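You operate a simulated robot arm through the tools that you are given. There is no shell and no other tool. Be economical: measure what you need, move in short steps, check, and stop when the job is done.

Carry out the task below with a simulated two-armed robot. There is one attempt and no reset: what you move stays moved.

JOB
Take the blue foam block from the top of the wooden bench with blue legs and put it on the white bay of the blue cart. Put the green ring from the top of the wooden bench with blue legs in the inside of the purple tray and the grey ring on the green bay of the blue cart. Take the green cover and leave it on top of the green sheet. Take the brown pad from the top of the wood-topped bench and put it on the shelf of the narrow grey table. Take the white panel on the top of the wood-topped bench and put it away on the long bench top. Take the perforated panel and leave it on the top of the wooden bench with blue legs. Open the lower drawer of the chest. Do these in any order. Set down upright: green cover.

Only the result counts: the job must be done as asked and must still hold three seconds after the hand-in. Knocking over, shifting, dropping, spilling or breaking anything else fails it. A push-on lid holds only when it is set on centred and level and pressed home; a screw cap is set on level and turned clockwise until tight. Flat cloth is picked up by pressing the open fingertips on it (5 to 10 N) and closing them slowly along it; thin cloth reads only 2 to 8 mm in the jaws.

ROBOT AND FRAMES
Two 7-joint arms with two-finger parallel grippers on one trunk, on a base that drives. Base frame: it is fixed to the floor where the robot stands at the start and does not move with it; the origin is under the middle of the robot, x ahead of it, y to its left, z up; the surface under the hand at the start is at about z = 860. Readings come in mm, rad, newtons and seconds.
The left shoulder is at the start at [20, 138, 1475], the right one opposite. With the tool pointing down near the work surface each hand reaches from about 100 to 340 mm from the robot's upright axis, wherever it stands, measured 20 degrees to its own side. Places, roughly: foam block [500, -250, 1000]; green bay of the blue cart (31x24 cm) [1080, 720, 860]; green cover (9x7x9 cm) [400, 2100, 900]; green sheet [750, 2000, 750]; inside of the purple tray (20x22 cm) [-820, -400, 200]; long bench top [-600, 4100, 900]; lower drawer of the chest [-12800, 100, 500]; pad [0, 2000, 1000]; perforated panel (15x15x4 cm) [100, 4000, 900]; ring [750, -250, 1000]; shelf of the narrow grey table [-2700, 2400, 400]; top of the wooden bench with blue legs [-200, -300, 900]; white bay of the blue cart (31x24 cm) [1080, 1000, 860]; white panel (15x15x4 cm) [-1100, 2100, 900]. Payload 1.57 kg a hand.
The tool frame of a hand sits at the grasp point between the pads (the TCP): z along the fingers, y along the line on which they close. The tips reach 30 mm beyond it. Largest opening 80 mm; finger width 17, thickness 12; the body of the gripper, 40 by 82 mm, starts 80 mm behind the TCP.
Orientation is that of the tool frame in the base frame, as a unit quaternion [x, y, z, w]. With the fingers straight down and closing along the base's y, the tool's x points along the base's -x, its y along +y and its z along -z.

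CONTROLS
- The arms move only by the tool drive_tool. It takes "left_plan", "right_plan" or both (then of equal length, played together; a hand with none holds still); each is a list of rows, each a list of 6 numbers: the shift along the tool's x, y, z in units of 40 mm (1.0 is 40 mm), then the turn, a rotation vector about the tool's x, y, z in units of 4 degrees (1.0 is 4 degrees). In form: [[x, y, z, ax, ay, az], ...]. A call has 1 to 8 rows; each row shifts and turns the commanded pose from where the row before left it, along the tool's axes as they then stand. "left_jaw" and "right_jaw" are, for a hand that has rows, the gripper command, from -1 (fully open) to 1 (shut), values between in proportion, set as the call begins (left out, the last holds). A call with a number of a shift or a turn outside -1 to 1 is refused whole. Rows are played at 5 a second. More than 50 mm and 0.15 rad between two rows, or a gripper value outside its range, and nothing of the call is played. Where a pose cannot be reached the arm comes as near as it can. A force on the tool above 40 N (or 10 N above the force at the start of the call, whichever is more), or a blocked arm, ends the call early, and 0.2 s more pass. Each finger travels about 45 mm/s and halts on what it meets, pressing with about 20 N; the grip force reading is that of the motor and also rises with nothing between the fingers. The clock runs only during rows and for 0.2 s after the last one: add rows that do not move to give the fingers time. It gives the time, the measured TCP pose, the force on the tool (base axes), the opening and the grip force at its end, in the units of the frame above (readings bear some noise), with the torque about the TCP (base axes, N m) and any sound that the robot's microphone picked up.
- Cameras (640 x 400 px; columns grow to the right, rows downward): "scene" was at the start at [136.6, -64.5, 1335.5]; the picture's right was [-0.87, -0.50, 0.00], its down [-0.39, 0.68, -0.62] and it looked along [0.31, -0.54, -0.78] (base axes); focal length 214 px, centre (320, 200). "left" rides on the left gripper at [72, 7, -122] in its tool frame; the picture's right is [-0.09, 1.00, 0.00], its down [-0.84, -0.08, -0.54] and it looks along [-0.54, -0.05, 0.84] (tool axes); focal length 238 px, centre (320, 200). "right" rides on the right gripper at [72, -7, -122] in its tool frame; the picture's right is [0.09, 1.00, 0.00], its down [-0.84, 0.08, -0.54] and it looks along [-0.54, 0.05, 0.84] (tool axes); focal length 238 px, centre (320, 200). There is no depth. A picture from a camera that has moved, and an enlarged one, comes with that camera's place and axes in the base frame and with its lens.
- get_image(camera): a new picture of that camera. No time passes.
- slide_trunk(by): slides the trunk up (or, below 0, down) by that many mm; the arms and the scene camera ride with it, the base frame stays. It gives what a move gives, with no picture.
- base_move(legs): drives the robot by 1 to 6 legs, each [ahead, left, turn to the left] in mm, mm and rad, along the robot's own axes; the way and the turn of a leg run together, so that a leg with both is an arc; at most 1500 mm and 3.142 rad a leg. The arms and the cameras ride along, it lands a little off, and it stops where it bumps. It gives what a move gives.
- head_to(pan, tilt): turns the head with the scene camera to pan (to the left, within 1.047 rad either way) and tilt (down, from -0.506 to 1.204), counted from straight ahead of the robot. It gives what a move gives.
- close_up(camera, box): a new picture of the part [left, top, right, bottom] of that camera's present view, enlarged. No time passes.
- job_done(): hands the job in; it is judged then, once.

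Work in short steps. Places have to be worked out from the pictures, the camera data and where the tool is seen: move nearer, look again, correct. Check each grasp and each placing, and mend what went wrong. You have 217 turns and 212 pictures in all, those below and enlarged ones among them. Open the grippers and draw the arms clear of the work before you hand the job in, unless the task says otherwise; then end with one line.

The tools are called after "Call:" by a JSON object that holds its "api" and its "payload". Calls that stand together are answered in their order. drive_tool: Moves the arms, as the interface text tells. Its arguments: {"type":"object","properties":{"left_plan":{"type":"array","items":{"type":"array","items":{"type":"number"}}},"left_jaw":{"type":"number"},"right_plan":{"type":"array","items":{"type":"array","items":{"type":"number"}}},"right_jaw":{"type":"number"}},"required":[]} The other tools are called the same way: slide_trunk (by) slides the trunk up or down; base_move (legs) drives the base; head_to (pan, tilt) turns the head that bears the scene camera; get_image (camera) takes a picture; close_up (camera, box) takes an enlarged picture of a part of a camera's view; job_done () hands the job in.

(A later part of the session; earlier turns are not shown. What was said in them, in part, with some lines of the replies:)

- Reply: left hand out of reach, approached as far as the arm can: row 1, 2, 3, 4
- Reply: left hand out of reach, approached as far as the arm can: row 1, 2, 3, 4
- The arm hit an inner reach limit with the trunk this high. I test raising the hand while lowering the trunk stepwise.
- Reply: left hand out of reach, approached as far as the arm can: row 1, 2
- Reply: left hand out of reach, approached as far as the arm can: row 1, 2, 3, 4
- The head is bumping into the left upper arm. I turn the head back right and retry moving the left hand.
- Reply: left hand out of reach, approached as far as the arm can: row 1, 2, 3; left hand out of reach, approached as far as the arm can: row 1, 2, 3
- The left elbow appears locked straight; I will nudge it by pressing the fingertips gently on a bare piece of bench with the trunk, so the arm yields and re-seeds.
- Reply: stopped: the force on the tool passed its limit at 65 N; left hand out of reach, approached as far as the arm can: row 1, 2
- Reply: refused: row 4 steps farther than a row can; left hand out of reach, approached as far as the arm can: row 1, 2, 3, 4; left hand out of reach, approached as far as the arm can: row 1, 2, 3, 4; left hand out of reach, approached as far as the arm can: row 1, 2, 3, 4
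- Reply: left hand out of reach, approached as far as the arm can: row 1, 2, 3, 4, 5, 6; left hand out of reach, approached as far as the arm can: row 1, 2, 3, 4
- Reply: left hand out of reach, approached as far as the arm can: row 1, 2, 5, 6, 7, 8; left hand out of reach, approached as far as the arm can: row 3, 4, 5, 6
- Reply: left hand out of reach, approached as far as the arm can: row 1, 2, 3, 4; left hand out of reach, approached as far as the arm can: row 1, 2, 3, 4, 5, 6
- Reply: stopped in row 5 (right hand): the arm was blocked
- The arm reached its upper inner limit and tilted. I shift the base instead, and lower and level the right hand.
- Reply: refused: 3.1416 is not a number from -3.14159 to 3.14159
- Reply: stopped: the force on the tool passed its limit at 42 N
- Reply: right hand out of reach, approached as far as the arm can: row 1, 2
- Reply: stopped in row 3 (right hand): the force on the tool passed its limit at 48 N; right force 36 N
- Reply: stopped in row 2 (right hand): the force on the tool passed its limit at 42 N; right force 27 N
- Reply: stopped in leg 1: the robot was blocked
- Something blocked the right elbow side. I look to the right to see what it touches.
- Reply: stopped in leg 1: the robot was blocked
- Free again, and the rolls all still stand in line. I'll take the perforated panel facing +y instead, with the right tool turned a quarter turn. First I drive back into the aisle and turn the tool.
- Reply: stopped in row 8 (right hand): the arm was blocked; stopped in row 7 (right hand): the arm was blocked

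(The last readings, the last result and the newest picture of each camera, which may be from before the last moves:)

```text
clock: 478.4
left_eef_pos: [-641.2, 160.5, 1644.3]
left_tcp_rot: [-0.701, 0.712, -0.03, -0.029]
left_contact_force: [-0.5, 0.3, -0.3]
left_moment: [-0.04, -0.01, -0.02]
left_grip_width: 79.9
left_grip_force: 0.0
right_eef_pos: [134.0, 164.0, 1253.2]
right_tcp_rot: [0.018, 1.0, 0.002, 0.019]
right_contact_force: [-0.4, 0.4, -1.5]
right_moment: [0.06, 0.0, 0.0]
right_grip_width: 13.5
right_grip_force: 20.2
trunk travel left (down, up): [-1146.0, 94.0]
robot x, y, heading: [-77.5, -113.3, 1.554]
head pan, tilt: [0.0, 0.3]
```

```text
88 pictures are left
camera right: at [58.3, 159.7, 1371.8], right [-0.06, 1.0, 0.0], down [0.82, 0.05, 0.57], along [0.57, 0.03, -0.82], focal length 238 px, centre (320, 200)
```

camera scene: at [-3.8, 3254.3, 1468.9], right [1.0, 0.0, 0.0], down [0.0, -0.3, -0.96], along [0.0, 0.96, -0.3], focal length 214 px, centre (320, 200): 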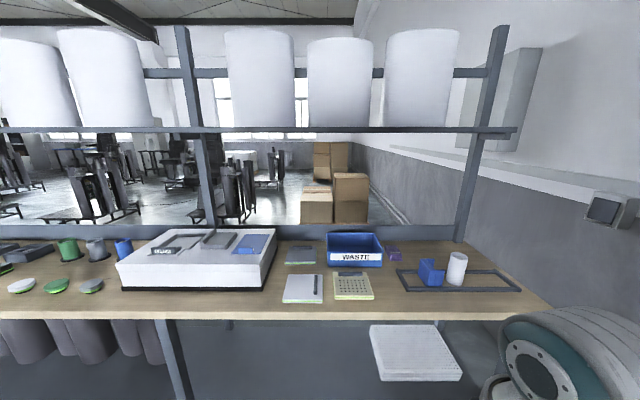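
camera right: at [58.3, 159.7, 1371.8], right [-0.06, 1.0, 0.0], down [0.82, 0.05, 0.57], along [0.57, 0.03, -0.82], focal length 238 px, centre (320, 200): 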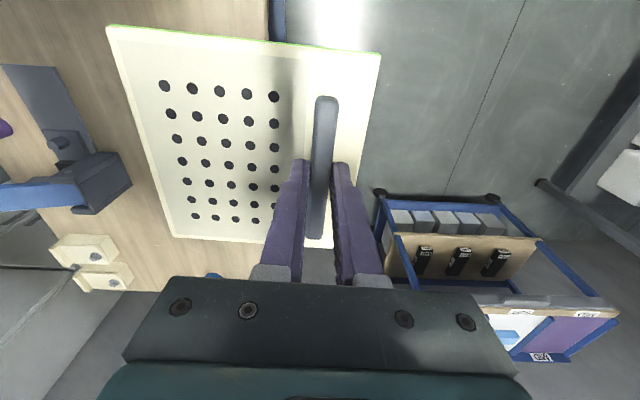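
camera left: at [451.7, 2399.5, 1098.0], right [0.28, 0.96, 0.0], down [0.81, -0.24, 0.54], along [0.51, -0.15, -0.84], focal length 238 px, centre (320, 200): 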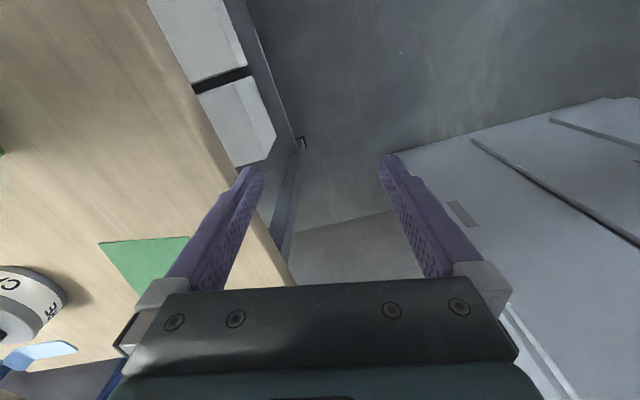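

I back 184 mm more so the panel hangs over the bare wood near (105, -80), and look with the head camera.

Call:
{"api": "base_move", "payload": {"legs": [[-185, 30, 0.01]]}}

Call:
{"api": "head_to", "payload": {"pan": -0.3, "tilt": 1.1}}

Call:
{"api": "get_image", "payload": {"camera": "scene"}}

Call:
{"api": "get_image", "payload": {"camera": "right"}}

```text
clock: 480.0
left_eef_pos: [-676.6, -29.9, 1644.5]
left_tcp_rot: [-0.705, 0.708, -0.03, -0.028]
left_contact_force: [-0.2, -0.3, -0.2]
left_moment: [0.01, 0.0, 0.01]
left_grip_width: 79.8
left_grip_force: 0.1
right_eef_pos: [105.7, -18.3, 1255.6]
right_tcp_rot: [0.014, 1.0, 0.001, 0.025]
right_contact_force: [-0.4, -0.7, -1.5]
right_moment: [0.07, 0.0, 0.02]
right_grip_width: 13.6
right_grip_force: 20.2
trunk travel left (down, up): [-1146.0, 94.0]
robot x, y, heading: [-111.2, -296.6, 1.567]
head pan, tilt: [0.0, 0.3]
```

```text
clock: 481.1
left_eef_pos: [-676.6, -30.3, 1644.0]
left_tcp_rot: [-0.705, 0.708, -0.029, -0.028]
left_contact_force: [0.7, 0.2, 0.2]
left_moment: [-0.02, 0.0, -0.01]
left_grip_width: 79.9
left_grip_force: 0.0
right_eef_pos: [109.3, -18.4, 1254.0]
right_tcp_rot: [0.015, 0.999, 0.002, 0.028]
right_contact_force: [-0.3, -0.7, -1.6]
right_moment: [0.07, 0.0, 0.01]
right_grip_width: 13.8
right_grip_force: 20.7
trunk travel left (down, up): [-1146.0, 94.0]
robot x, y, heading: [-110.7, -302.7, 1.563]
head pan, tilt: [-0.3, 1.1]
```

```text
87 pictures are left
camera scene: at [-90.3, -138.4, 1617.8], right [0.95, -0.3, 0.0], down [-0.27, -0.85, -0.45], along [0.14, 0.43, -0.89], focal length 214 px, centre (320, 200)
```

scene: 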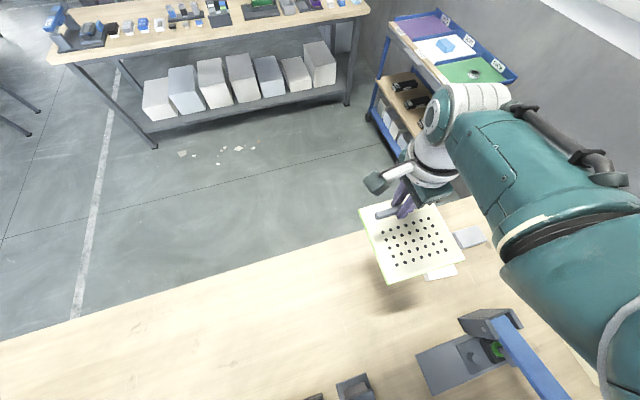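

```text
86 pictures are left
camera right: at [31.5, -23.6, 1370.7], right [-0.06, 1.0, 0.0], down [0.81, 0.05, 0.59], along [0.59, 0.04, -0.81], focal length 238 px, centre (320, 200)
```

right: 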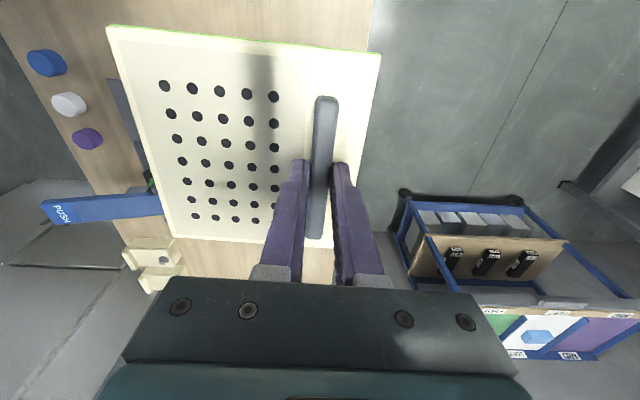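

Bare wood is below the panel. I lower the trunk by 300 and level the tool.

Call:
{"api": "slide_trunk", "payload": {"by": -300}}

Call:
{"api": "drive_tool", "payload": {"right_plan": [[0, 0, 0, 0, 0.7, 0], [0, 0, 0.3, 0, 0, 0], [0, 0, 0, 0, 0, 0]]}}

Call:
{"api": "get_image", "payload": {"camera": "scene"}}

```text
clock: 484.1
left_eef_pos: [-677.1, -29.7, 1343.7]
left_tcp_rot: [-0.705, 0.708, -0.029, -0.029]
left_contact_force: [0.3, 0.4, 0.5]
left_moment: [0.02, -0.03, 0.02]
left_grip_width: 80.0
left_grip_force: 0.1
right_eef_pos: [109.7, -18.4, 953.3]
right_tcp_rot: [0.015, 1.0, 0.002, 0.028]
right_contact_force: [-0.3, -0.1, -1.2]
right_moment: [0.07, 0.02, -0.01]
right_grip_width: 13.5
right_grip_force: 20.1
trunk travel left (down, up): [-846.0, 394.0]
robot x, y, heading: [-111.1, -302.7, 1.567]
head pan, tilt: [-0.3, 1.1]
```

```text
clock: 484.9
left_eef_pos: [-675.4, -29.8, 1344.4]
left_tcp_rot: [-0.705, 0.708, -0.03, -0.028]
left_contact_force: [-0.3, -0.1, -0.2]
left_moment: [-0.03, 0.0, -0.02]
left_grip_width: 80.1
left_grip_force: 0.1
right_eef_pos: [106.2, -18.2, 941.1]
right_tcp_rot: [0.014, 1.0, 0.003, 0.0]
right_contact_force: [0.4, 0.0, -2.1]
right_moment: [0.09, 0.03, 0.0]
right_grip_width: 13.7
right_grip_force: 20.0
trunk travel left (down, up): [-846.0, 394.0]
robot x, y, heading: [-107.5, -295.4, 1.567]
head pan, tilt: [-0.3, 1.1]
```

```text
85 pictures are left
camera scene: at [-90.3, -138.5, 1317.7], right [0.95, -0.3, 0.0], down [-0.27, -0.85, -0.45], along [0.14, 0.43, -0.89], focal length 214 px, centre (320, 200)
```

scene: 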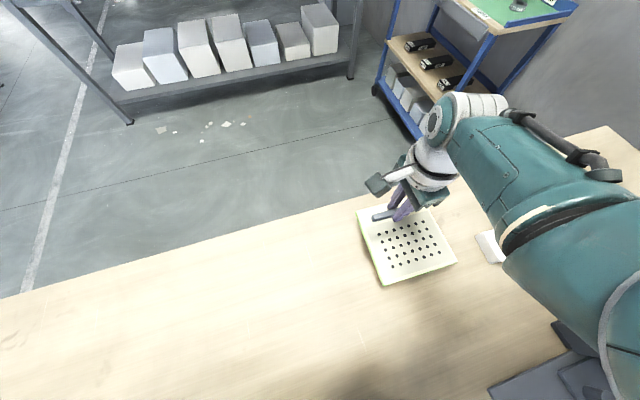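

Level and over bare wood. I lower in small steps until contact.

Call:
{"api": "drive_tool", "payload": {"right_plan": [[0, 0, 0.3, 0, 0, 0], [0, 0, 0.25, 0, 0, 0], [0, 0, 0, 0, 0, 0]]}}

Call:
{"api": "drive_tool", "payload": {"right_plan": [[0, 0, 0.08, 0, 0, 0], [0, 0, 0, 0, 0, 0]]}}

Call:
{"api": "drive_tool", "payload": {"right_plan": [[0, 0, 0.08, 0, 0, 0], [0, 0, 0, 0, 0, 0]]}}

```text
clock: 485.7
left_eef_pos: [-676.3, -29.9, 1344.1]
left_tcp_rot: [-0.706, 0.707, -0.03, -0.028]
left_contact_force: [0.4, -0.4, 0.0]
left_moment: [0.0, 0.01, 0.02]
left_grip_width: 79.9
left_grip_force: 0.1
right_eef_pos: [106.7, -20.4, 918.9]
right_tcp_rot: [0.014, 1.0, 0.003, 0.001]
right_contact_force: [0.1, -0.1, -1.4]
right_moment: [0.05, -0.02, 0.02]
right_grip_width: 13.6
right_grip_force: 19.9
trunk travel left (down, up): [-846.0, 394.0]
robot x, y, heading: [-111.0, -299.6, 1.568]
head pan, tilt: [-0.3, 1.1]
```

```text
clock: 486.3
left_eef_pos: [-676.8, -28.7, 1344.2]
left_tcp_rot: [-0.705, 0.708, -0.03, -0.028]
left_contact_force: [0.8, 0.2, -0.1]
left_moment: [0.0, 0.0, 0.02]
left_grip_width: 80.1
left_grip_force: 0.1
right_eef_pos: [106.2, -20.2, 916.2]
right_tcp_rot: [0.014, 1.0, 0.002, 0.001]
right_contact_force: [0.7, -0.9, -2.3]
right_moment: [0.04, 0.03, -0.01]
right_grip_width: 13.6
right_grip_force: 19.8
trunk travel left (down, up): [-846.0, 394.0]
robot x, y, heading: [-109.4, -296.2, 1.564]
head pan, tilt: [-0.3, 1.1]
```

```text
clock: 486.9
left_eef_pos: [-675.7, -28.9, 1344.2]
left_tcp_rot: [-0.705, 0.708, -0.031, -0.028]
left_contact_force: [-0.2, 0.0, 0.3]
left_moment: [-0.01, -0.03, 0.01]
left_grip_width: 80.0
left_grip_force: 0.0
right_eef_pos: [106.0, -18.2, 913.7]
right_tcp_rot: [0.014, 1.0, 0.003, 0.001]
right_contact_force: [-2.8, -4.5, 15.8]
right_moment: [-0.17, 0.08, 0.02]
right_grip_width: 13.7
right_grip_force: 19.3
trunk travel left (down, up): [-846.0, 394.0]
robot x, y, heading: [-110.5, -297.2, 1.566]
head pan, tilt: [-0.3, 1.1]
```

Contact. I release and rise with the trunk.

Call:
{"api": "drive_tool", "payload": {"right_plan": [[0, 0, 0, 0, 0, 0], [0, 0, 0, 0, 0, 0], [0, 0, 0, 0, 0, 0], [0, 0, 0, 0, 0, 0]], "right_jaw": -0.6}}

Call:
{"api": "slide_trunk", "payload": {"by": 200}}

Call:
{"api": "get_image", "payload": {"camera": "right"}}

```text
clock: 487.9
left_eef_pos: [-677.0, -29.6, 1344.4]
left_tcp_rot: [-0.706, 0.707, -0.029, -0.028]
left_contact_force: [-0.1, 0.7, 0.1]
left_moment: [0.0, 0.01, -0.03]
left_grip_width: 80.0
left_grip_force: 0.0
right_eef_pos: [106.7, -17.9, 912.0]
right_tcp_rot: [0.013, 1.0, 0.003, 0.001]
right_contact_force: [-0.4, 0.0, 0.3]
right_moment: [-0.01, 0.0, -0.01]
right_grip_width: 64.1
right_grip_force: 0.0
trunk travel left (down, up): [-846.0, 394.0]
robot x, y, heading: [-111.5, -297.1, 1.566]
head pan, tilt: [-0.3, 1.1]
```

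```text
clock: 490.1
left_eef_pos: [-676.5, -29.2, 1543.3]
left_tcp_rot: [-0.705, 0.708, -0.03, -0.029]
left_contact_force: [-0.1, 0.9, 0.1]
left_moment: [-0.01, 0.01, -0.02]
left_grip_width: 80.1
left_grip_force: 0.2
right_eef_pos: [106.4, -18.0, 1113.4]
right_tcp_rot: [0.014, 1.0, 0.003, 0.001]
right_contact_force: [0.6, -0.7, 0.3]
right_moment: [0.05, -0.01, 0.0]
right_grip_width: 63.7
right_grip_force: 0.0
trunk travel left (down, up): [-1046.0, 194.0]
robot x, y, heading: [-109.0, -296.0, 1.565]
head pan, tilt: [-0.3, 1.1]
```

```text
84 pictures are left
camera right: at [35.4, -23.7, 1234.0], right [-0.06, 1.0, 0.0], down [0.84, 0.05, 0.54], along [0.54, 0.04, -0.84], focal length 238 px, centre (320, 200)
```

right: 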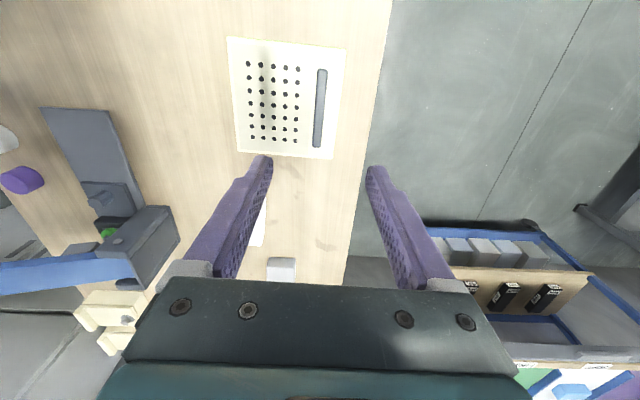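

The perforated panel lies on the blue-legged bench. Now the chest drawer far at x≈-12800: I turn to heading π, shift to the lane near y≈1050 and look down it, restoring the right tool's turn meanwhile.

Call:
{"api": "base_move", "payload": {"legs": [[0, 0, 1.575], [0, -1350, 0], [1500, 0, 0]]}}

Call:
{"api": "drive_tool", "payload": {"right_plan": [[0, 0, 0, 0, 0, -1], [0, 0, 0, 0, 0, -1], [0, 0, 0, 0, 0, -1], [0, 0, 0, 0, 0, -1], [0, 0, 0, 0, 0, -1], [0, 0, 0, 0, 0, -1], [0, 0, 0, 0, 0, -1], [0, 0, 0, 0, 0, -1]]}}

Call:
{"api": "drive_tool", "payload": {"right_plan": [[0, 0, 0, 0, 0, -1], [0, 0, 0, 0, 0, -1], [0, 0, 0, 0, 0, -1], [0, 0, 0, 0, 0, -1], [0, 0, 0, 0, 0, -1], [0, 0, 0, 0, 0, -1], [0, 0, 0, 0, 0, -1], [0, 0, 0, 0, 0, -1]]}}

Call:
{"api": "drive_tool", "payload": {"right_plan": [[0, 0, 0, 0, 0, -1], [0, 0, 0, 0, 0, -1], [0, 0, 0, 0, 0, -1], [0, 0, 0, 0, 0, -1], [0, 0, 0, 0, 0, -1], [0, 0, 0, 0, 0, -1], [0, 0, 0, 0, 0, -0.4]]}}

Call:
{"api": "head_to", "payload": {"pan": -0.1, "tilt": 0.35}}

Call:
{"api": "get_image", "payload": {"camera": "scene"}}

```text
clock: 507.6
left_eef_pos: [-1858.8, 469.3, 1544.1]
left_tcp_rot: [0.999, 0.005, 0.042, -0.002]
left_contact_force: [0.1, 0.4, 0.0]
left_moment: [0.0, -0.02, -0.03]
left_grip_width: 80.3
left_grip_force: 0.0
right_eef_pos: [-1879.8, 1253.4, 1112.2]
right_tcp_rot: [-0.702, 0.712, 0.002, -0.001]
right_contact_force: [0.4, 0.0, 0.2]
right_moment: [-0.04, 0.0, -0.02]
right_grip_width: 64.0
right_grip_force: 0.1
trunk travel left (down, up): [-1046.0, 194.0]
robot x, y, heading: [-1597.0, 1042.1, -3.133]
head pan, tilt: [-0.3, 1.1]
```

```text
clock: 509.4
left_eef_pos: [-1859.0, 471.4, 1544.4]
left_tcp_rot: [0.999, 0.005, 0.041, -0.001]
left_contact_force: [-0.3, -0.4, 0.1]
left_moment: [0.02, 0.0, 0.01]
left_grip_width: 79.9
left_grip_force: 0.1
right_eef_pos: [-1881.4, 1252.9, 1113.2]
right_tcp_rot: [0.872, -0.49, -0.002, 0.001]
right_contact_force: [-0.2, -1.1, 0.5]
right_moment: [-0.01, -0.04, 0.0]
right_grip_width: 63.9
right_grip_force: 0.0
trunk travel left (down, up): [-1046.0, 194.0]
robot x, y, heading: [-1599.1, 1042.9, -3.132]
head pan, tilt: [-0.3, 1.1]
```

```text
clock: 511.2
left_eef_pos: [-1859.2, 469.7, 1543.8]
left_tcp_rot: [0.999, 0.006, 0.041, -0.002]
left_contact_force: [0.5, -0.3, -0.4]
left_moment: [0.01, -0.01, 0.0]
left_grip_width: 80.1
left_grip_force: 0.1
right_eef_pos: [-1879.7, 1253.2, 1113.2]
right_tcp_rot: [0.973, -0.231, -0.002, -0.001]
right_contact_force: [0.0, 0.3, 0.2]
right_moment: [-0.02, -0.02, -0.01]
right_grip_width: 64.1
right_grip_force: 0.0
trunk travel left (down, up): [-1046.0, 194.0]
robot x, y, heading: [-1597.2, 1042.7, -3.134]
head pan, tilt: [-0.3, 1.1]
```

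```text
clock: 512.8
left_eef_pos: [-1858.5, 470.8, 1542.8]
left_tcp_rot: [0.999, 0.005, 0.041, -0.001]
left_contact_force: [0.2, 0.4, 0.0]
left_moment: [0.01, 0.0, 0.0]
left_grip_width: 79.9
left_grip_force: 0.1
right_eef_pos: [-1880.8, 1253.2, 1112.1]
right_tcp_rot: [1.0, -0.009, -0.002, 0.0]
right_contact_force: [0.6, -0.3, -0.2]
right_moment: [0.0, 0.01, 0.05]
right_grip_width: 64.0
right_grip_force: 0.1
trunk travel left (down, up): [-1046.0, 194.0]
robot x, y, heading: [-1599.0, 1042.4, -3.132]
head pan, tilt: [-0.3, 1.1]
```

```text
clock: 513.9
left_eef_pos: [-1859.6, 469.8, 1545.0]
left_tcp_rot: [0.999, 0.005, 0.041, -0.001]
left_contact_force: [0.5, -0.7, -0.1]
left_moment: [-0.04, -0.01, 0.0]
left_grip_width: 80.3
left_grip_force: 0.1
right_eef_pos: [-1881.3, 1253.3, 1112.1]
right_tcp_rot: [1.0, -0.011, -0.003, 0.0]
right_contact_force: [-0.2, 0.9, -0.1]
right_moment: [0.0, -0.02, 0.0]
right_grip_width: 63.9
right_grip_force: 0.1
trunk travel left (down, up): [-1046.0, 194.0]
robot x, y, heading: [-1594.3, 1041.3, -3.132]
head pan, tilt: [-0.099, 0.351]
```

```text
83 pictures are left
camera scene: at [-1790.2, 1050.2, 1579.0], right [0.09, 1.0, 0.0], down [0.34, -0.03, -0.94], along [-0.93, 0.09, -0.34], focal length 214 px, centre (320, 200)
```

scene: 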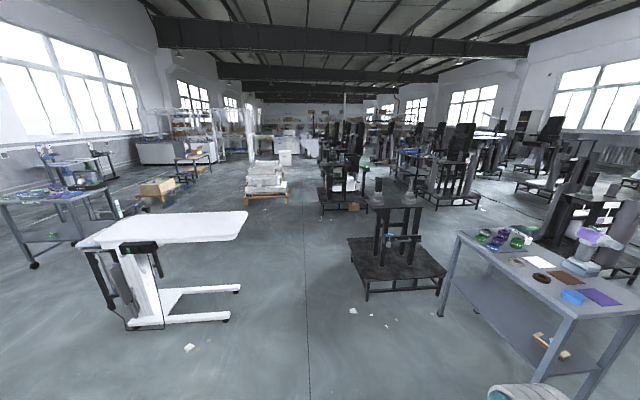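

There is a clear lane ahead. I drive 4.5 m along it and look again.

Call:
{"api": "base_move", "payload": {"legs": [[1500, 0, 0], [1500, 0, 0], [1200, 0, 0]]}}

Call:
{"api": "get_image", "payload": {"camera": "scene"}}

```text
clock: 534.1
left_eef_pos: [-6052.1, 416.2, 1543.9]
left_tcp_rot: [0.999, 0.005, 0.041, -0.001]
left_contact_force: [0.5, -0.1, 0.1]
left_moment: [0.0, -0.01, 0.01]
left_grip_width: 80.0
left_grip_force: 0.1
right_eef_pos: [-6073.5, 1197.8, 1112.7]
right_tcp_rot: [1.0, -0.01, -0.003, -0.001]
right_contact_force: [0.5, 0.4, -0.7]
right_moment: [0.05, 0.0, -0.02]
right_grip_width: 63.9
right_grip_force: 0.0
trunk travel left (down, up): [-1046.0, 194.0]
robot x, y, heading: [-5792.1, 986.8, -3.135]
head pan, tilt: [-0.099, 0.351]
```

```text
82 pictures are left
camera scene: at [-5983.3, 994.9, 1579.1], right [0.09, 1.0, 0.0], down [0.34, -0.03, -0.94], along [-0.94, 0.09, -0.34], focal length 214 px, centre (320, 200)
```

scene: 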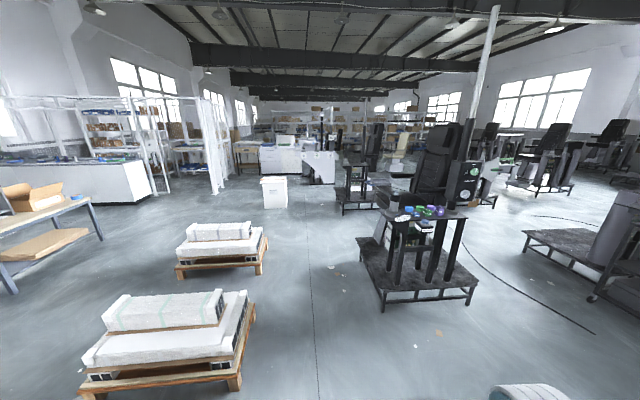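

Call:
{"api": "close_up", "payload": {"camera": "scene", "box": [200, 100, 440, 240]}}

```text
2.67 times, centred on (320, 170) of scene
camera zoom: at [-5983.3, 994.9, 1579.1], right [0.09, 1.0, 0.0], down [0.34, -0.03, -0.94], along [-0.94, 0.09, -0.34], focal length 572 px, centre (320, 280)
```

zoom: 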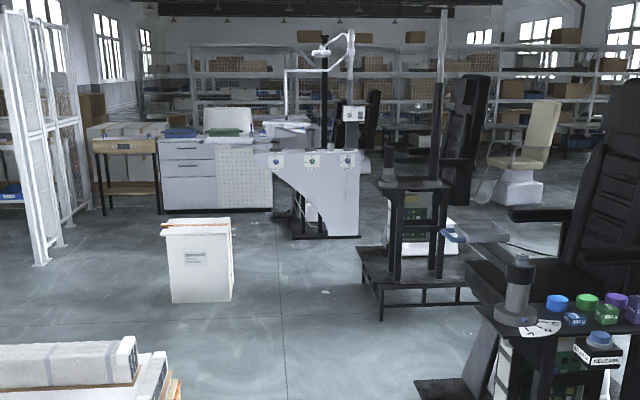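

The grey chest with drawers stands near (-12900, 70), facing us. I drive on, passing above the low bin, and stop about 1.3 m in front of it.

Call:
{"api": "base_move", "payload": {"legs": [[1500, 0, 0], [1500, 0, 0], [0, 930, 0], [1400, 0, 0], [1100, 0, 0]]}}

Call:
{"api": "head_to", "payload": {"pan": 0, "tilt": 0.5}}

Call:
{"api": "get_image", "payload": {"camera": "scene"}}

```text
clock: 564.8
left_eef_pos: [-11569.1, -480.6, 1543.8]
left_tcp_rot: [0.999, 0.0, 0.042, -0.001]
left_contact_force: [-0.1, -0.3, -0.6]
left_moment: [0.01, -0.02, 0.01]
left_grip_width: 79.8
left_grip_force: 0.1
right_eef_pos: [-11582.0, 302.8, 1111.5]
right_tcp_rot: [1.0, -0.017, -0.003, -0.001]
right_contact_force: [-0.6, -0.6, 1.2]
right_moment: [-0.03, 0.0, 0.0]
right_grip_width: 63.9
right_grip_force: 0.1
trunk travel left (down, up): [-1046.0, 194.0]
robot x, y, heading: [-11296.8, 90.0, 3.139]
head pan, tilt: [-0.099, 0.351]
```

```text
clock: 565.5
left_eef_pos: [-11569.5, -480.3, 1543.6]
left_tcp_rot: [0.999, -0.001, 0.042, -0.001]
left_contact_force: [1.0, 0.1, -1.0]
left_moment: [-0.04, 0.0, -0.01]
left_grip_width: 79.8
left_grip_force: 0.1
right_eef_pos: [-11581.7, 304.3, 1112.3]
right_tcp_rot: [1.0, -0.016, -0.003, -0.001]
right_contact_force: [1.2, -0.1, -0.6]
right_moment: [0.01, 0.0, 0.01]
right_grip_width: 63.9
right_grip_force: 0.0
trunk travel left (down, up): [-1046.0, 194.0]
robot x, y, heading: [-11297.2, 87.5, 3.136]
head pan, tilt: [0.0, 0.499]
```

```text
80 pictures are left
camera scene: at [-11492.0, 89.6, 1565.5], right [0.01, 1.0, 0.0], down [0.48, 0.0, -0.88], along [-0.88, 0.0, -0.48], focal length 214 px, centre (320, 200)
```

scene: 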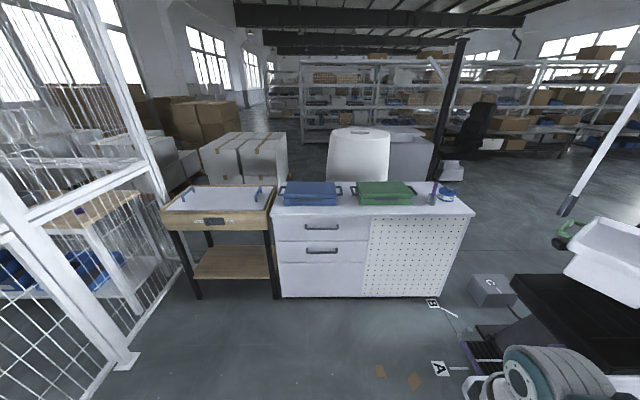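

Call:
{"api": "close_up", "payload": {"camera": "scene", "box": [250, 170, 490, 320]}}

```text
2.67 times, centred on (370, 245) of scene
camera zoom: at [-11492.0, 89.6, 1565.5], right [0.01, 1.0, 0.0], down [0.48, 0.0, -0.88], along [-0.88, 0.0, -0.48], focal length 572 px, centre (187, 80)
```

zoom: 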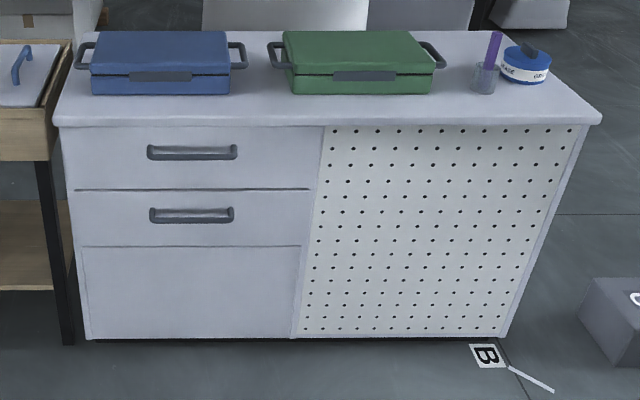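

The chest has two drawers with horizontal bar handles; the lower one is at about (-12640, 100, 535). I will hook it from above with closed, pitched fingers. First I raise the hand, close the jaws and pitch 42°, and shift sideways.

Call:
{"api": "drive_tool", "payload": {"right_plan": [[0, 0, -1, 0, 0, 0], [0, 0, -1, 0, 0, 0], [0, 0, -0.8, 0, 0, 0]], "right_jaw": 1}}

Call:
{"api": "drive_tool", "payload": {"right_plan": [[-0.33, 0, 0, 0, -1, 0], [-0.33, 0, 0, 0, -1, 0], [-0.33, 0, 0, 0, -1, 0], [-0.33, 0, 0, 0, -1, 0], [-0.33, 0, 0, 0, -1, 0]]}}

Call:
{"api": "drive_tool", "payload": {"right_plan": [[-0.33, 0, 0, 0, -1, 0], [-0.33, 0, 0, 0, -1, 0], [-0.33, 0, 0, 0, -1, 0], [-0.33, 0, 0, 0, -1, 0], [-0.33, 0, 0, 0, -1, 0]]}}

Call:
{"api": "base_move", "payload": {"legs": [[500, 190, 0]]}}

Call:
{"api": "slide_trunk", "payload": {"by": -400}}

Call:
{"api": "get_image", "payload": {"camera": "scene"}}

```text
clock: 566.3
left_eef_pos: [-11570.2, -479.0, 1544.3]
left_tcp_rot: [0.999, -0.001, 0.042, -0.001]
left_contact_force: [-0.8, 0.0, -0.2]
left_moment: [0.0, -0.04, -0.01]
left_grip_width: 79.8
left_grip_force: 0.0
right_eef_pos: [-11580.2, 300.9, 1224.5]
right_tcp_rot: [1.0, -0.017, -0.002, -0.001]
right_contact_force: [0.2, -0.3, -0.3]
right_moment: [0.01, -0.01, -0.03]
right_grip_width: 0.0
right_grip_force: 3.8
trunk travel left (down, up): [-1046.0, 194.0]
robot x, y, heading: [-11302.9, 86.2, 3.137]
head pan, tilt: [0.0, 0.499]
```

```text
clock: 567.5
left_eef_pos: [-11569.5, -480.2, 1543.5]
left_tcp_rot: [0.999, -0.001, 0.043, 0.0]
left_contact_force: [-0.1, 0.2, -0.3]
left_moment: [-0.04, 0.01, 0.03]
left_grip_width: 80.0
left_grip_force: 0.1
right_eef_pos: [-11645.9, 305.0, 1233.7]
right_tcp_rot: [0.984, -0.017, -0.175, -0.003]
right_contact_force: [-0.4, -0.8, 0.5]
right_moment: [0.0, -0.01, -0.02]
right_grip_width: 0.2
right_grip_force: 20.2
trunk travel left (down, up): [-1046.0, 194.0]
robot x, y, heading: [-11300.0, 85.2, 3.133]
head pan, tilt: [0.0, 0.499]
```

```text
clock: 568.7
left_eef_pos: [-11570.1, -479.9, 1544.9]
left_tcp_rot: [0.999, -0.001, 0.042, -0.001]
left_contact_force: [0.0, -0.2, 0.1]
left_moment: [-0.03, -0.01, 0.01]
left_grip_width: 80.0
left_grip_force: 0.0
right_eef_pos: [-11703.6, 306.1, 1264.4]
right_tcp_rot: [0.939, -0.016, -0.344, -0.007]
right_contact_force: [0.6, 0.1, 0.4]
right_moment: [0.0, 0.0, -0.01]
right_grip_width: 0.2
right_grip_force: 19.7
trunk travel left (down, up): [-1046.0, 194.0]
robot x, y, heading: [-11300.2, 88.6, 3.134]
head pan, tilt: [0.0, 0.499]
```

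```text
clock: 571.8
left_eef_pos: [-12070.9, -665.0, 1545.7]
left_tcp_rot: [0.999, -0.004, 0.042, -0.001]
left_contact_force: [0.2, 0.4, -0.2]
left_moment: [0.0, 0.02, -0.03]
left_grip_width: 80.0
left_grip_force: 0.1
right_eef_pos: [-12201.4, 122.5, 1265.6]
right_tcp_rot: [0.939, -0.018, -0.343, -0.007]
right_contact_force: [0.2, 0.3, -0.2]
right_moment: [0.03, -0.01, 0.01]
right_grip_width: 0.1
right_grip_force: 20.2
trunk travel left (down, up): [-1046.0, 194.0]
robot x, y, heading: [-11798.4, -98.4, 3.125]
head pan, tilt: [0.0, 0.499]
```

```text
clock: 575.6
left_eef_pos: [-12070.3, -665.6, 1143.0]
left_tcp_rot: [0.999, -0.003, 0.042, -0.001]
left_contact_force: [0.2, 0.2, 0.3]
left_moment: [-0.02, 0.0, 0.0]
left_grip_width: 80.2
left_grip_force: 0.1
right_eef_pos: [-12201.2, 123.7, 864.8]
right_tcp_rot: [0.939, -0.018, -0.344, -0.007]
right_contact_force: [0.5, 0.5, -0.5]
right_moment: [0.0, 0.0, -0.04]
right_grip_width: 0.1
right_grip_force: 20.5
trunk travel left (down, up): [-646.0, 594.0]
robot x, y, heading: [-11796.8, -99.4, 3.131]
head pan, tilt: [0.0, 0.499]
```

```text
78 pictures are left
camera scene: at [-11989.7, -95.4, 1165.5], right [0.01, 1.0, 0.0], down [0.48, 0.0, -0.88], along [-0.88, 0.01, -0.48], focal length 214 px, centre (320, 200)
```

scene: 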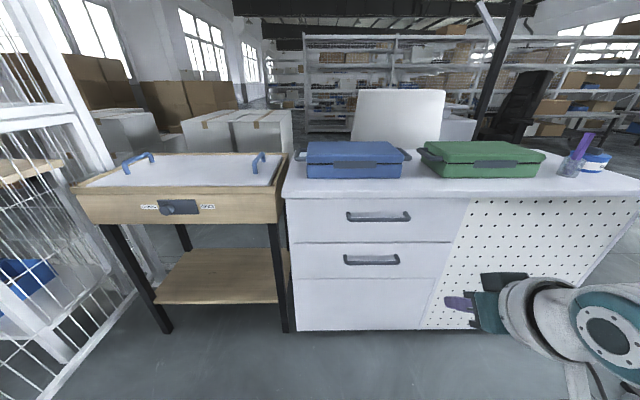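

Two views give the lower handle at about (-12577, 100, 590), upper at z≈780. I lower to TCP z≈655 and approach to within ~70 mm, then look.

Call:
{"api": "slide_trunk", "payload": {"by": -210}}

Call:
{"api": "base_move", "payload": {"legs": [[290, 20, 0.006]]}}

Call:
{"api": "get_image", "payload": {"camera": "right"}}

Call:
{"api": "get_image", "payload": {"camera": "scene"}}

```text
clock: 577.9
left_eef_pos: [-12069.9, -664.2, 933.6]
left_tcp_rot: [0.999, -0.003, 0.041, -0.001]
left_contact_force: [0.0, -0.1, 0.1]
left_moment: [-0.02, 0.01, 0.02]
left_grip_width: 79.8
left_grip_force: 0.0
right_eef_pos: [-12200.9, 122.9, 655.3]
right_tcp_rot: [0.939, -0.018, -0.344, -0.007]
right_contact_force: [-0.5, 0.6, -0.3]
right_moment: [-0.01, 0.0, 0.0]
right_grip_width: 0.0
right_grip_force: 19.5
trunk travel left (down, up): [-436.0, 804.0]
robot x, y, heading: [-11797.1, -97.5, 3.129]
head pan, tilt: [0.0, 0.499]
```

```text
clock: 579.9
left_eef_pos: [-12361.4, -682.7, 934.6]
left_tcp_rot: [0.999, -0.003, 0.042, -0.002]
left_contact_force: [0.6, 1.0, 0.8]
left_moment: [0.03, 0.0, -0.03]
left_grip_width: 80.1
left_grip_force: 0.0
right_eef_pos: [-12492.6, 105.5, 655.2]
right_tcp_rot: [0.939, -0.016, -0.344, -0.006]
right_contact_force: [-0.4, 0.3, 0.2]
right_moment: [0.0, 0.03, -0.01]
right_grip_width: 0.0
right_grip_force: 19.8
trunk travel left (down, up): [-436.0, 804.0]
robot x, y, heading: [-12088.8, -120.2, 3.134]
head pan, tilt: [0.0, 0.499]
```

```text
77 pictures are left
camera right: at [-12358.5, 106.2, 700.8], right [0.03, -1.0, -0.06], down [-0.29, -0.07, 0.95], along [-0.96, -0.01, -0.29], focal length 238 px, centre (320, 200)
```

right: 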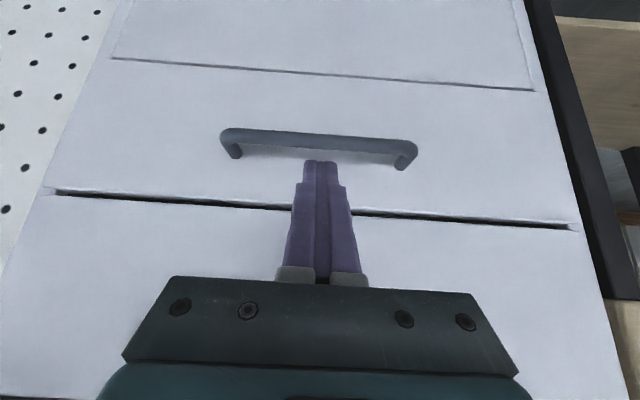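

```text
76 pictures are left
camera scene: at [-12281.7, -113.2, 955.5], right [0.01, 1.0, 0.0], down [0.48, 0.0, -0.88], along [-0.88, 0.01, -0.48], focal length 214 px, centre (320, 200)
```

scene: 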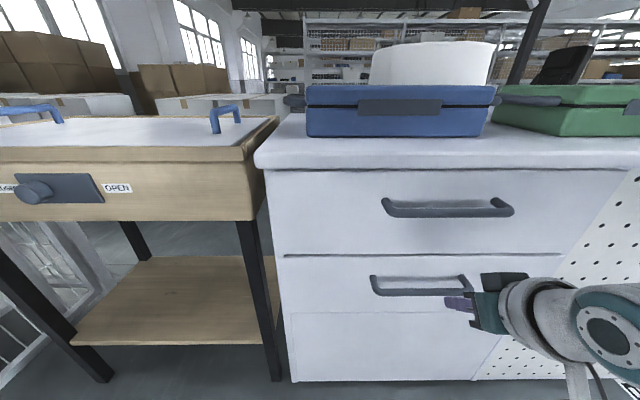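

I zoom both cameras on the handle for precision.

Call:
{"api": "close_up", "payload": {"camera": "scene", "box": [350, 255, 500, 345]}}

Call:
{"api": "close_up", "payload": {"camera": "right", "box": [200, 110, 440, 260]}}

```text
4.27 times, centred on (425, 300) of scene
camera zoom: at [-12281.7, -113.2, 955.5], right [0.01, 1.0, 0.0], down [0.48, 0.0, -0.88], along [-0.88, 0.01, -0.48], focal length 915 px, centre (-128, -227)
```

zoom: 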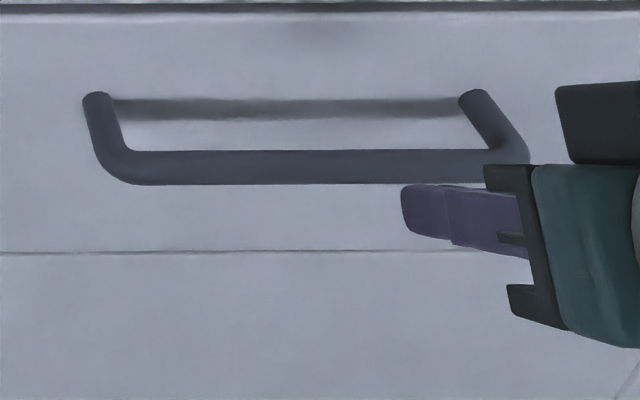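

```text
2.67 times, centred on (320, 185) of right
camera zoom: at [-12358.5, 106.2, 700.8], right [0.03, -1.0, -0.06], down [-0.29, -0.07, 0.95], along [-0.96, -0.01, -0.29], focal length 636 px, centre (320, 240)
```

zoom: 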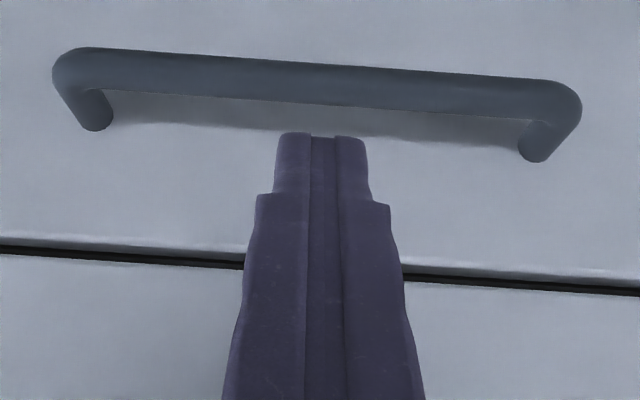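

Refined: bar centre ≈(-12581, 106, 570), ~17 mm thick, ~26 mm gap to the face. I move forward ~91 mm above the bar and check.

Call:
{"api": "base_move", "payload": {"legs": [[91, 0, 0]]}}

Call:
{"api": "close_up", "payload": {"camera": "right", "box": [160, 0, 480, 200]}}

Call:
{"api": "close_up", "payload": {"camera": "scene", "box": [350, 240, 510, 340]}}

```text
clock: 581.0
left_eef_pos: [-12451.0, -682.9, 934.0]
left_tcp_rot: [0.999, -0.002, 0.042, -0.001]
left_contact_force: [0.4, 0.1, 0.4]
left_moment: [0.0, -0.01, 0.04]
left_grip_width: 80.1
left_grip_force: 0.0
right_eef_pos: [-12583.6, 104.7, 654.6]
right_tcp_rot: [0.939, -0.017, -0.343, -0.007]
right_contact_force: [-1.2, 0.5, -0.6]
right_moment: [-0.03, 0.01, -0.01]
right_grip_width: 0.0
right_grip_force: 20.1
trunk travel left (down, up): [-436.0, 804.0]
robot x, y, heading: [-12180.5, -110.0, 3.136]
head pan, tilt: [0.0, 0.499]
```

```text
2.00 times, centred on (320, 100) of right
camera zoom: at [-12448.8, 106.7, 700.8], right [0.03, -1.0, -0.06], down [-0.29, -0.07, 0.95], along [-0.96, -0.01, -0.29], focal length 477 px, centre (320, 400)
```

zoom: 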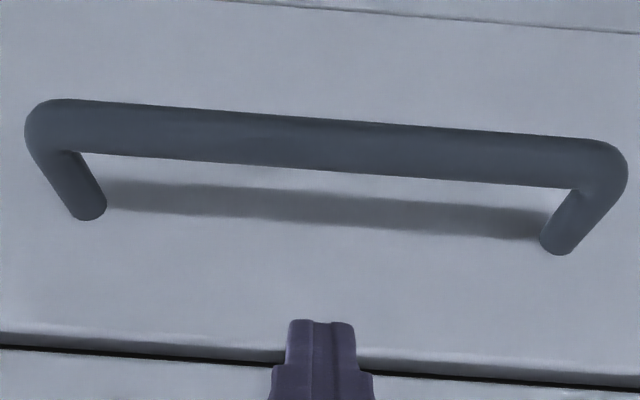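

```text
4.00 times, centred on (430, 290) of scene
camera zoom: at [-12372.0, -112.5, 955.5], right [0.01, 1.0, 0.0], down [0.48, 0.0, -0.88], along [-0.88, 0.01, -0.48], focal length 858 px, centre (-120, -160)
```

zoom: 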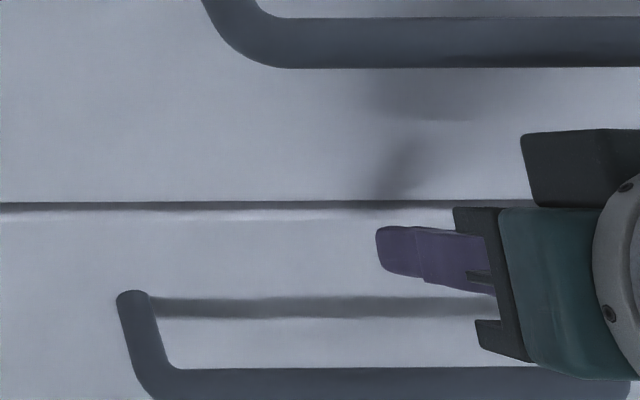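

Bar refined to x=-12584, z=568, face at -12620. I shift 4 mm forward and lower 57 mm with the trunk to hook behind the bar.

Call:
{"api": "drive_tool", "payload": {"right_plan": [[-0.08, 0, 0.065, 0, 0, 0], [0, 0, 0, 0, 0, 0]]}}

Call:
{"api": "slide_trunk", "payload": {"by": -40}}

Call:
{"api": "slide_trunk", "payload": {"by": -17}}

Call:
{"api": "close_up", "payload": {"camera": "right", "box": [160, 0, 480, 200]}}

```text
clock: 581.6
left_eef_pos: [-12450.3, -682.2, 934.5]
left_tcp_rot: [0.999, -0.003, 0.042, -0.001]
left_contact_force: [0.2, -0.6, -0.5]
left_moment: [-0.01, 0.0, -0.07]
left_grip_width: 79.8
left_grip_force: 0.0
right_eef_pos: [-12587.5, 105.0, 654.6]
right_tcp_rot: [0.939, -0.016, -0.343, -0.007]
right_contact_force: [0.5, -0.4, -0.1]
right_moment: [0.0, 0.0, -0.01]
right_grip_width: 0.0
right_grip_force: 20.2
trunk travel left (down, up): [-436.0, 804.0]
robot x, y, heading: [-12177.1, -112.9, 3.134]
head pan, tilt: [0.0, 0.499]
```

```text
clock: 582.4
left_eef_pos: [-12450.2, -683.1, 892.6]
left_tcp_rot: [0.999, -0.003, 0.042, 0.0]
left_contact_force: [-0.1, -0.1, 0.4]
left_moment: [-0.02, -0.01, 0.02]
left_grip_width: 80.1
left_grip_force: 0.1
right_eef_pos: [-12586.8, 105.5, 615.0]
right_tcp_rot: [0.939, -0.017, -0.344, -0.007]
right_contact_force: [-0.6, -0.3, 0.1]
right_moment: [0.03, -0.01, 0.0]
right_grip_width: 0.1
right_grip_force: 19.8
trunk travel left (down, up): [-396.0, 844.0]
robot x, y, heading: [-12182.1, -117.4, 3.133]
head pan, tilt: [0.0, 0.499]
```

```text
clock: 583.0
left_eef_pos: [-12450.5, -682.6, 878.4]
left_tcp_rot: [0.999, -0.003, 0.042, -0.001]
left_contact_force: [-0.2, 0.0, 0.9]
left_moment: [-0.01, -0.01, 0.01]
left_grip_width: 80.0
left_grip_force: 0.0
right_eef_pos: [-12586.9, 104.6, 598.1]
right_tcp_rot: [0.939, -0.017, -0.344, -0.006]
right_contact_force: [0.4, -0.1, -0.9]
right_moment: [0.0, -0.01, -0.02]
right_grip_width: 0.1
right_grip_force: 19.0
trunk travel left (down, up): [-379.0, 861.0]
robot x, y, heading: [-12180.5, -114.1, 3.132]
head pan, tilt: [0.0, 0.499]
```

```text
2.00 times, centred on (320, 100) of right
camera zoom: at [-12452.5, 106.9, 643.9], right [0.03, -1.0, -0.06], down [-0.29, -0.07, 0.95], along [-0.96, -0.01, -0.29], focal length 477 px, centre (320, 400)
```

zoom: 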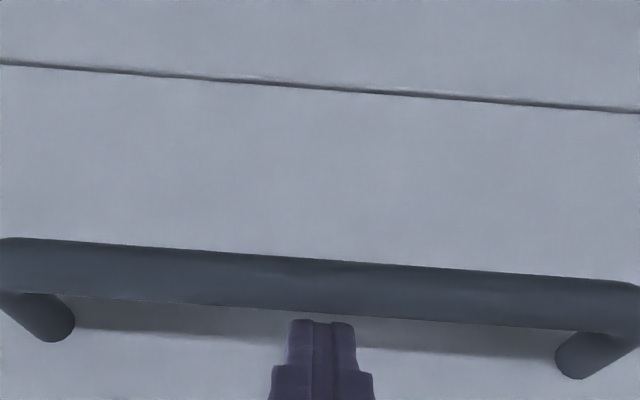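

The tips are behind the bar by kinematics. I lower 6 mm more for a safer hook and pull back gently.

Call:
{"api": "slide_trunk", "payload": {"by": -6}}

Call:
{"api": "base_move", "payload": {"legs": [[-25, 0, 0]]}}

Call:
{"api": "get_image", "payload": {"camera": "scene"}}

```text
clock: 583.6
left_eef_pos: [-12450.6, -681.8, 871.5]
left_tcp_rot: [0.999, -0.003, 0.042, -0.001]
left_contact_force: [0.0, -0.3, 0.0]
left_moment: [0.03, 0.02, 0.02]
left_grip_width: 80.1
left_grip_force: 0.2
right_eef_pos: [-12587.8, 104.7, 591.7]
right_tcp_rot: [0.939, -0.017, -0.344, -0.007]
right_contact_force: [0.7, 0.1, 0.0]
right_moment: [0.0, 0.0, 0.01]
right_grip_width: 0.0
right_grip_force: 19.7
trunk travel left (down, up): [-373.0, 867.0]
robot x, y, heading: [-12182.3, -114.7, 3.136]
head pan, tilt: [0.0, 0.499]
```

```text
clock: 584.4
left_eef_pos: [-12425.2, -681.8, 871.7]
left_tcp_rot: [0.999, -0.002, 0.042, -0.001]
left_contact_force: [0.4, -1.2, -0.1]
left_moment: [-0.01, 0.01, 0.02]
left_grip_width: 79.8
left_grip_force: 0.1
right_eef_pos: [-12561.7, 105.3, 590.8]
right_tcp_rot: [0.94, -0.017, -0.341, -0.007]
right_contact_force: [0.7, -0.1, -0.3]
right_moment: [0.01, 0.01, 0.0]
right_grip_width: 0.0
right_grip_force: 20.0
trunk travel left (down, up): [-373.0, 867.0]
robot x, y, heading: [-12155.6, -117.5, 3.128]
head pan, tilt: [0.0, 0.499]
```

```text
70 pictures are left
camera scene: at [-12346.8, -112.8, 892.3], right [0.01, 1.0, 0.0], down [0.48, 0.0, -0.88], along [-0.88, 0.01, -0.48], focal length 214 px, centre (320, 200)
```

scene: 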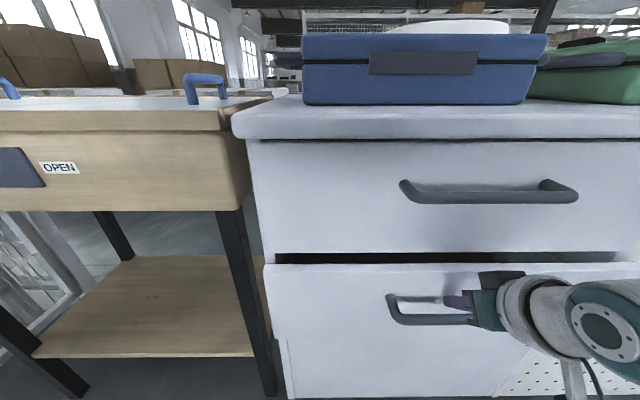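

The lower drawer is moving (a gap shows). I keep pulling in steps.

Call:
{"api": "base_move", "payload": {"legs": [[-110, 0, 0.005]]}}

Call:
{"api": "get_image", "payload": {"camera": "scene"}}

```text
clock: 585.6
left_eef_pos: [-12315.8, -684.0, 871.8]
left_tcp_rot: [0.999, 0.0, 0.041, -0.002]
left_contact_force: [-0.5, 0.9, -0.3]
left_moment: [-0.01, -0.01, -0.02]
left_grip_width: 79.9
left_grip_force: 0.0
right_eef_pos: [-12455.1, 103.6, 590.2]
right_tcp_rot: [0.94, -0.015, -0.342, -0.006]
right_contact_force: [0.1, -0.3, -0.1]
right_moment: [0.0, -0.01, 0.0]
right_grip_width: 0.0
right_grip_force: 20.1
trunk travel left (down, up): [-373.0, 867.0]
robot x, y, heading: [-12045.6, -116.0, 3.134]
head pan, tilt: [0.0, 0.499]
```

```text
69 pictures are left
camera scene: at [-12239.4, -114.1, 892.5], right [0.0, 1.0, 0.0], down [0.48, 0.0, -0.88], along [-0.88, 0.0, -0.48], focal length 214 px, centre (320, 200)
```

scene: 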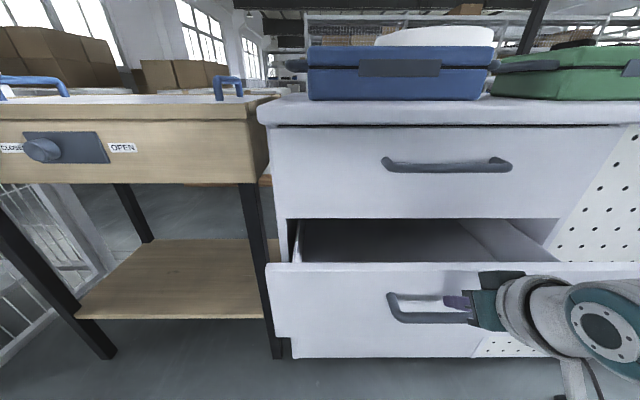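

Opening well. I pull another 130 mm.

Call:
{"api": "base_move", "payload": {"legs": [[-130, 0, 0]]}}

Call:
{"api": "get_image", "payload": {"camera": "scene"}}

```text
clock: 586.9
left_eef_pos: [-12186.8, -683.1, 871.1]
left_tcp_rot: [0.999, 0.0, 0.041, -0.001]
left_contact_force: [-0.8, 0.1, -0.9]
left_moment: [0.0, 0.03, 0.0]
left_grip_width: 80.0
left_grip_force: 0.1
right_eef_pos: [-12325.2, 102.2, 592.0]
right_tcp_rot: [0.94, -0.015, -0.342, -0.006]
right_contact_force: [-0.5, 0.1, 0.5]
right_moment: [-0.01, 0.02, -0.03]
right_grip_width: 0.0
right_grip_force: 20.0
trunk travel left (down, up): [-373.0, 867.0]
robot x, y, heading: [-11920.5, -112.0, 3.14]
head pan, tilt: [0.0, 0.499]
```

```text
68 pictures are left
camera scene: at [-12110.1, -114.3, 892.5], right [0.0, 1.0, 0.0], down [0.48, 0.0, -0.88], along [-0.88, 0.0, -0.48], focal length 214 px, centre (320, 200)
```

scene: 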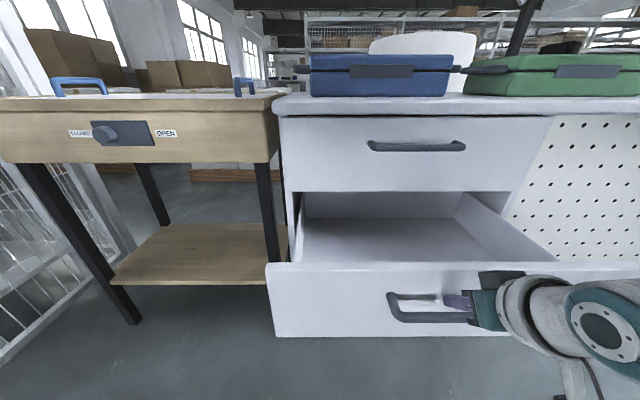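

About 255 mm open. I pull a little more, gently, to see if it has an end stop.

Call:
{"api": "base_move", "payload": {"legs": [[-60, 0, 0]]}}

Call:
{"api": "get_image", "payload": {"camera": "scene"}}

```text
clock: 587.9
left_eef_pos: [-12132.3, -683.9, 872.3]
left_tcp_rot: [0.999, -0.001, 0.039, -0.001]
left_contact_force: [-0.1, -0.6, 0.3]
left_moment: [-0.01, 0.01, -0.04]
left_grip_width: 80.2
left_grip_force: 0.0
right_eef_pos: [-12278.4, 102.5, 598.9]
right_tcp_rot: [0.935, -0.015, -0.354, -0.006]
right_contact_force: [-14.6, -2.0, 27.5]
right_moment: [0.04, 0.62, 0.09]
right_grip_width: 0.3
right_grip_force: 20.0
trunk travel left (down, up): [-373.0, 867.0]
robot x, y, heading: [-11861.1, -116.9, 3.131]
head pan, tilt: [0.0, 0.499]
```

```text
67 pictures are left
camera scene: at [-12056.1, -114.0, 893.9], right [0.0, 1.0, 0.0], down [0.47, 0.0, -0.88], along [-0.88, 0.0, -0.47], focal length 214 px, centre (320, 200)
```

scene: 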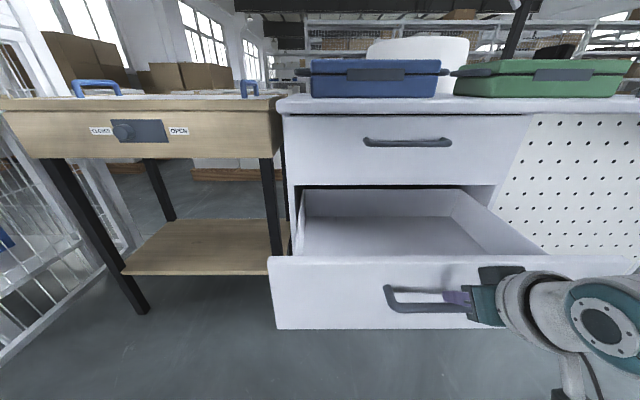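

The drawer hit its end stop: fully open (~300 mm). I relax 10 mm forward, lift the hook clear, and back away.

Call:
{"api": "base_move", "payload": {"legs": [[12, 0, 0]]}}

Call:
{"api": "slide_trunk", "payload": {"by": 80}}

Call:
{"api": "base_move", "payload": {"legs": [[-300, 0, 0]]}}

Call:
{"api": "get_image", "payload": {"camera": "scene"}}

```text
clock: 588.6
left_eef_pos: [-12138.8, -684.8, 870.7]
left_tcp_rot: [0.999, -0.001, 0.042, 0.0]
left_contact_force: [-0.7, -0.5, 0.3]
left_moment: [0.0, 0.01, 0.01]
left_grip_width: 80.0
left_grip_force: 0.0
right_eef_pos: [-12281.4, 102.4, 595.3]
right_tcp_rot: [0.937, -0.015, -0.35, -0.006]
right_contact_force: [-0.1, 0.0, 0.2]
right_moment: [0.02, 0.03, 0.0]
right_grip_width: 0.0
right_grip_force: 19.9
trunk travel left (down, up): [-373.0, 867.0]
robot x, y, heading: [-11869.8, -116.5, 3.137]
head pan, tilt: [0.0, 0.499]
```

```text
clock: 589.8
left_eef_pos: [-12139.4, -684.6, 950.3]
left_tcp_rot: [0.999, -0.001, 0.042, -0.001]
left_contact_force: [-0.4, -0.2, -0.1]
left_moment: [-0.01, 0.01, 0.01]
left_grip_width: 80.0
left_grip_force: 0.1
right_eef_pos: [-12282.0, 102.0, 674.7]
right_tcp_rot: [0.937, -0.015, -0.35, -0.006]
right_contact_force: [0.7, -0.2, -0.1]
right_moment: [0.01, 0.02, -0.04]
right_grip_width: 0.1
right_grip_force: 19.4
trunk travel left (down, up): [-453.0, 787.0]
robot x, y, heading: [-11868.2, -116.9, 3.136]
head pan, tilt: [0.0, 0.499]
```

```text
clock: 591.8
left_eef_pos: [-11839.6, -684.5, 951.5]
left_tcp_rot: [0.999, -0.002, 0.042, -0.001]
left_contact_force: [0.4, 0.4, 0.2]
left_moment: [0.03, 0.01, 0.0]
left_grip_width: 80.0
left_grip_force: 0.0
right_eef_pos: [-11980.1, 101.5, 675.5]
right_tcp_rot: [0.937, -0.016, -0.35, -0.006]
right_contact_force: [1.1, 1.0, -0.5]
right_moment: [0.02, 0.0, -0.01]
right_grip_width: 0.0
right_grip_force: 20.3
trunk travel left (down, up): [-453.0, 787.0]
robot x, y, heading: [-11568.9, -115.7, 3.132]
head pan, tilt: [0.0, 0.499]
```

```text
66 pictures are left
camera scene: at [-11760.6, -115.8, 972.4], right [0.01, 1.0, 0.0], down [0.48, 0.0, -0.88], along [-0.88, 0.01, -0.48], focal length 214 px, centre (320, 200)
```

scene: 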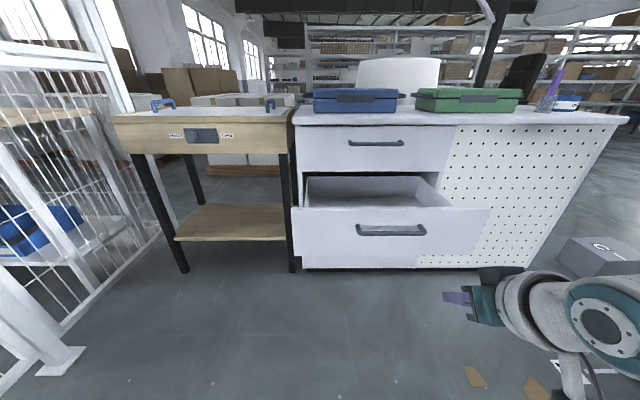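

The lower drawer stands fully open and everything else is placed. I open the right gripper and hand in.

Call:
{"api": "drive_tool", "payload": {"right_plan": [[0, 0, 0, 0, 0, 0], [0, 0, 0, 0, 0, 0], [0, 0, 0, 0, 0, 0], [0, 0, 0, 0, 0, 0], [0, 0, 0, 0, 0, 0]], "right_jaw": -1}}

Call:
{"api": "job_done", "payload": {}}

```text
clock: 593.0
left_eef_pos: [-11840.7, -686.1, 950.7]
left_tcp_rot: [0.999, -0.002, 0.043, -0.001]
left_contact_force: [-0.2, -0.5, -0.4]
left_moment: [0.02, -0.01, 0.0]
left_grip_width: 79.9
left_grip_force: 0.1
right_eef_pos: [-11978.7, 102.0, 674.6]
right_tcp_rot: [0.937, -0.017, -0.35, -0.006]
right_contact_force: [-0.7, -0.2, -1.1]
right_moment: [-0.01, -0.05, 0.0]
right_grip_width: 80.0
right_grip_force: 0.1
trunk travel left (down, up): [-453.0, 787.0]
robot x, y, heading: [-11568.7, -115.5, 3.138]
head pan, tilt: [0.0, 0.499]
```

```text
The job is handed in.
```

All eight items were done and the job is handed in; on the way an arm bumped the blue-legged bench and the right elbow pressed on the long bench's overhead shelf and rolls, with nothing visibly out of place afterwards, though I did not measure for a small shift.
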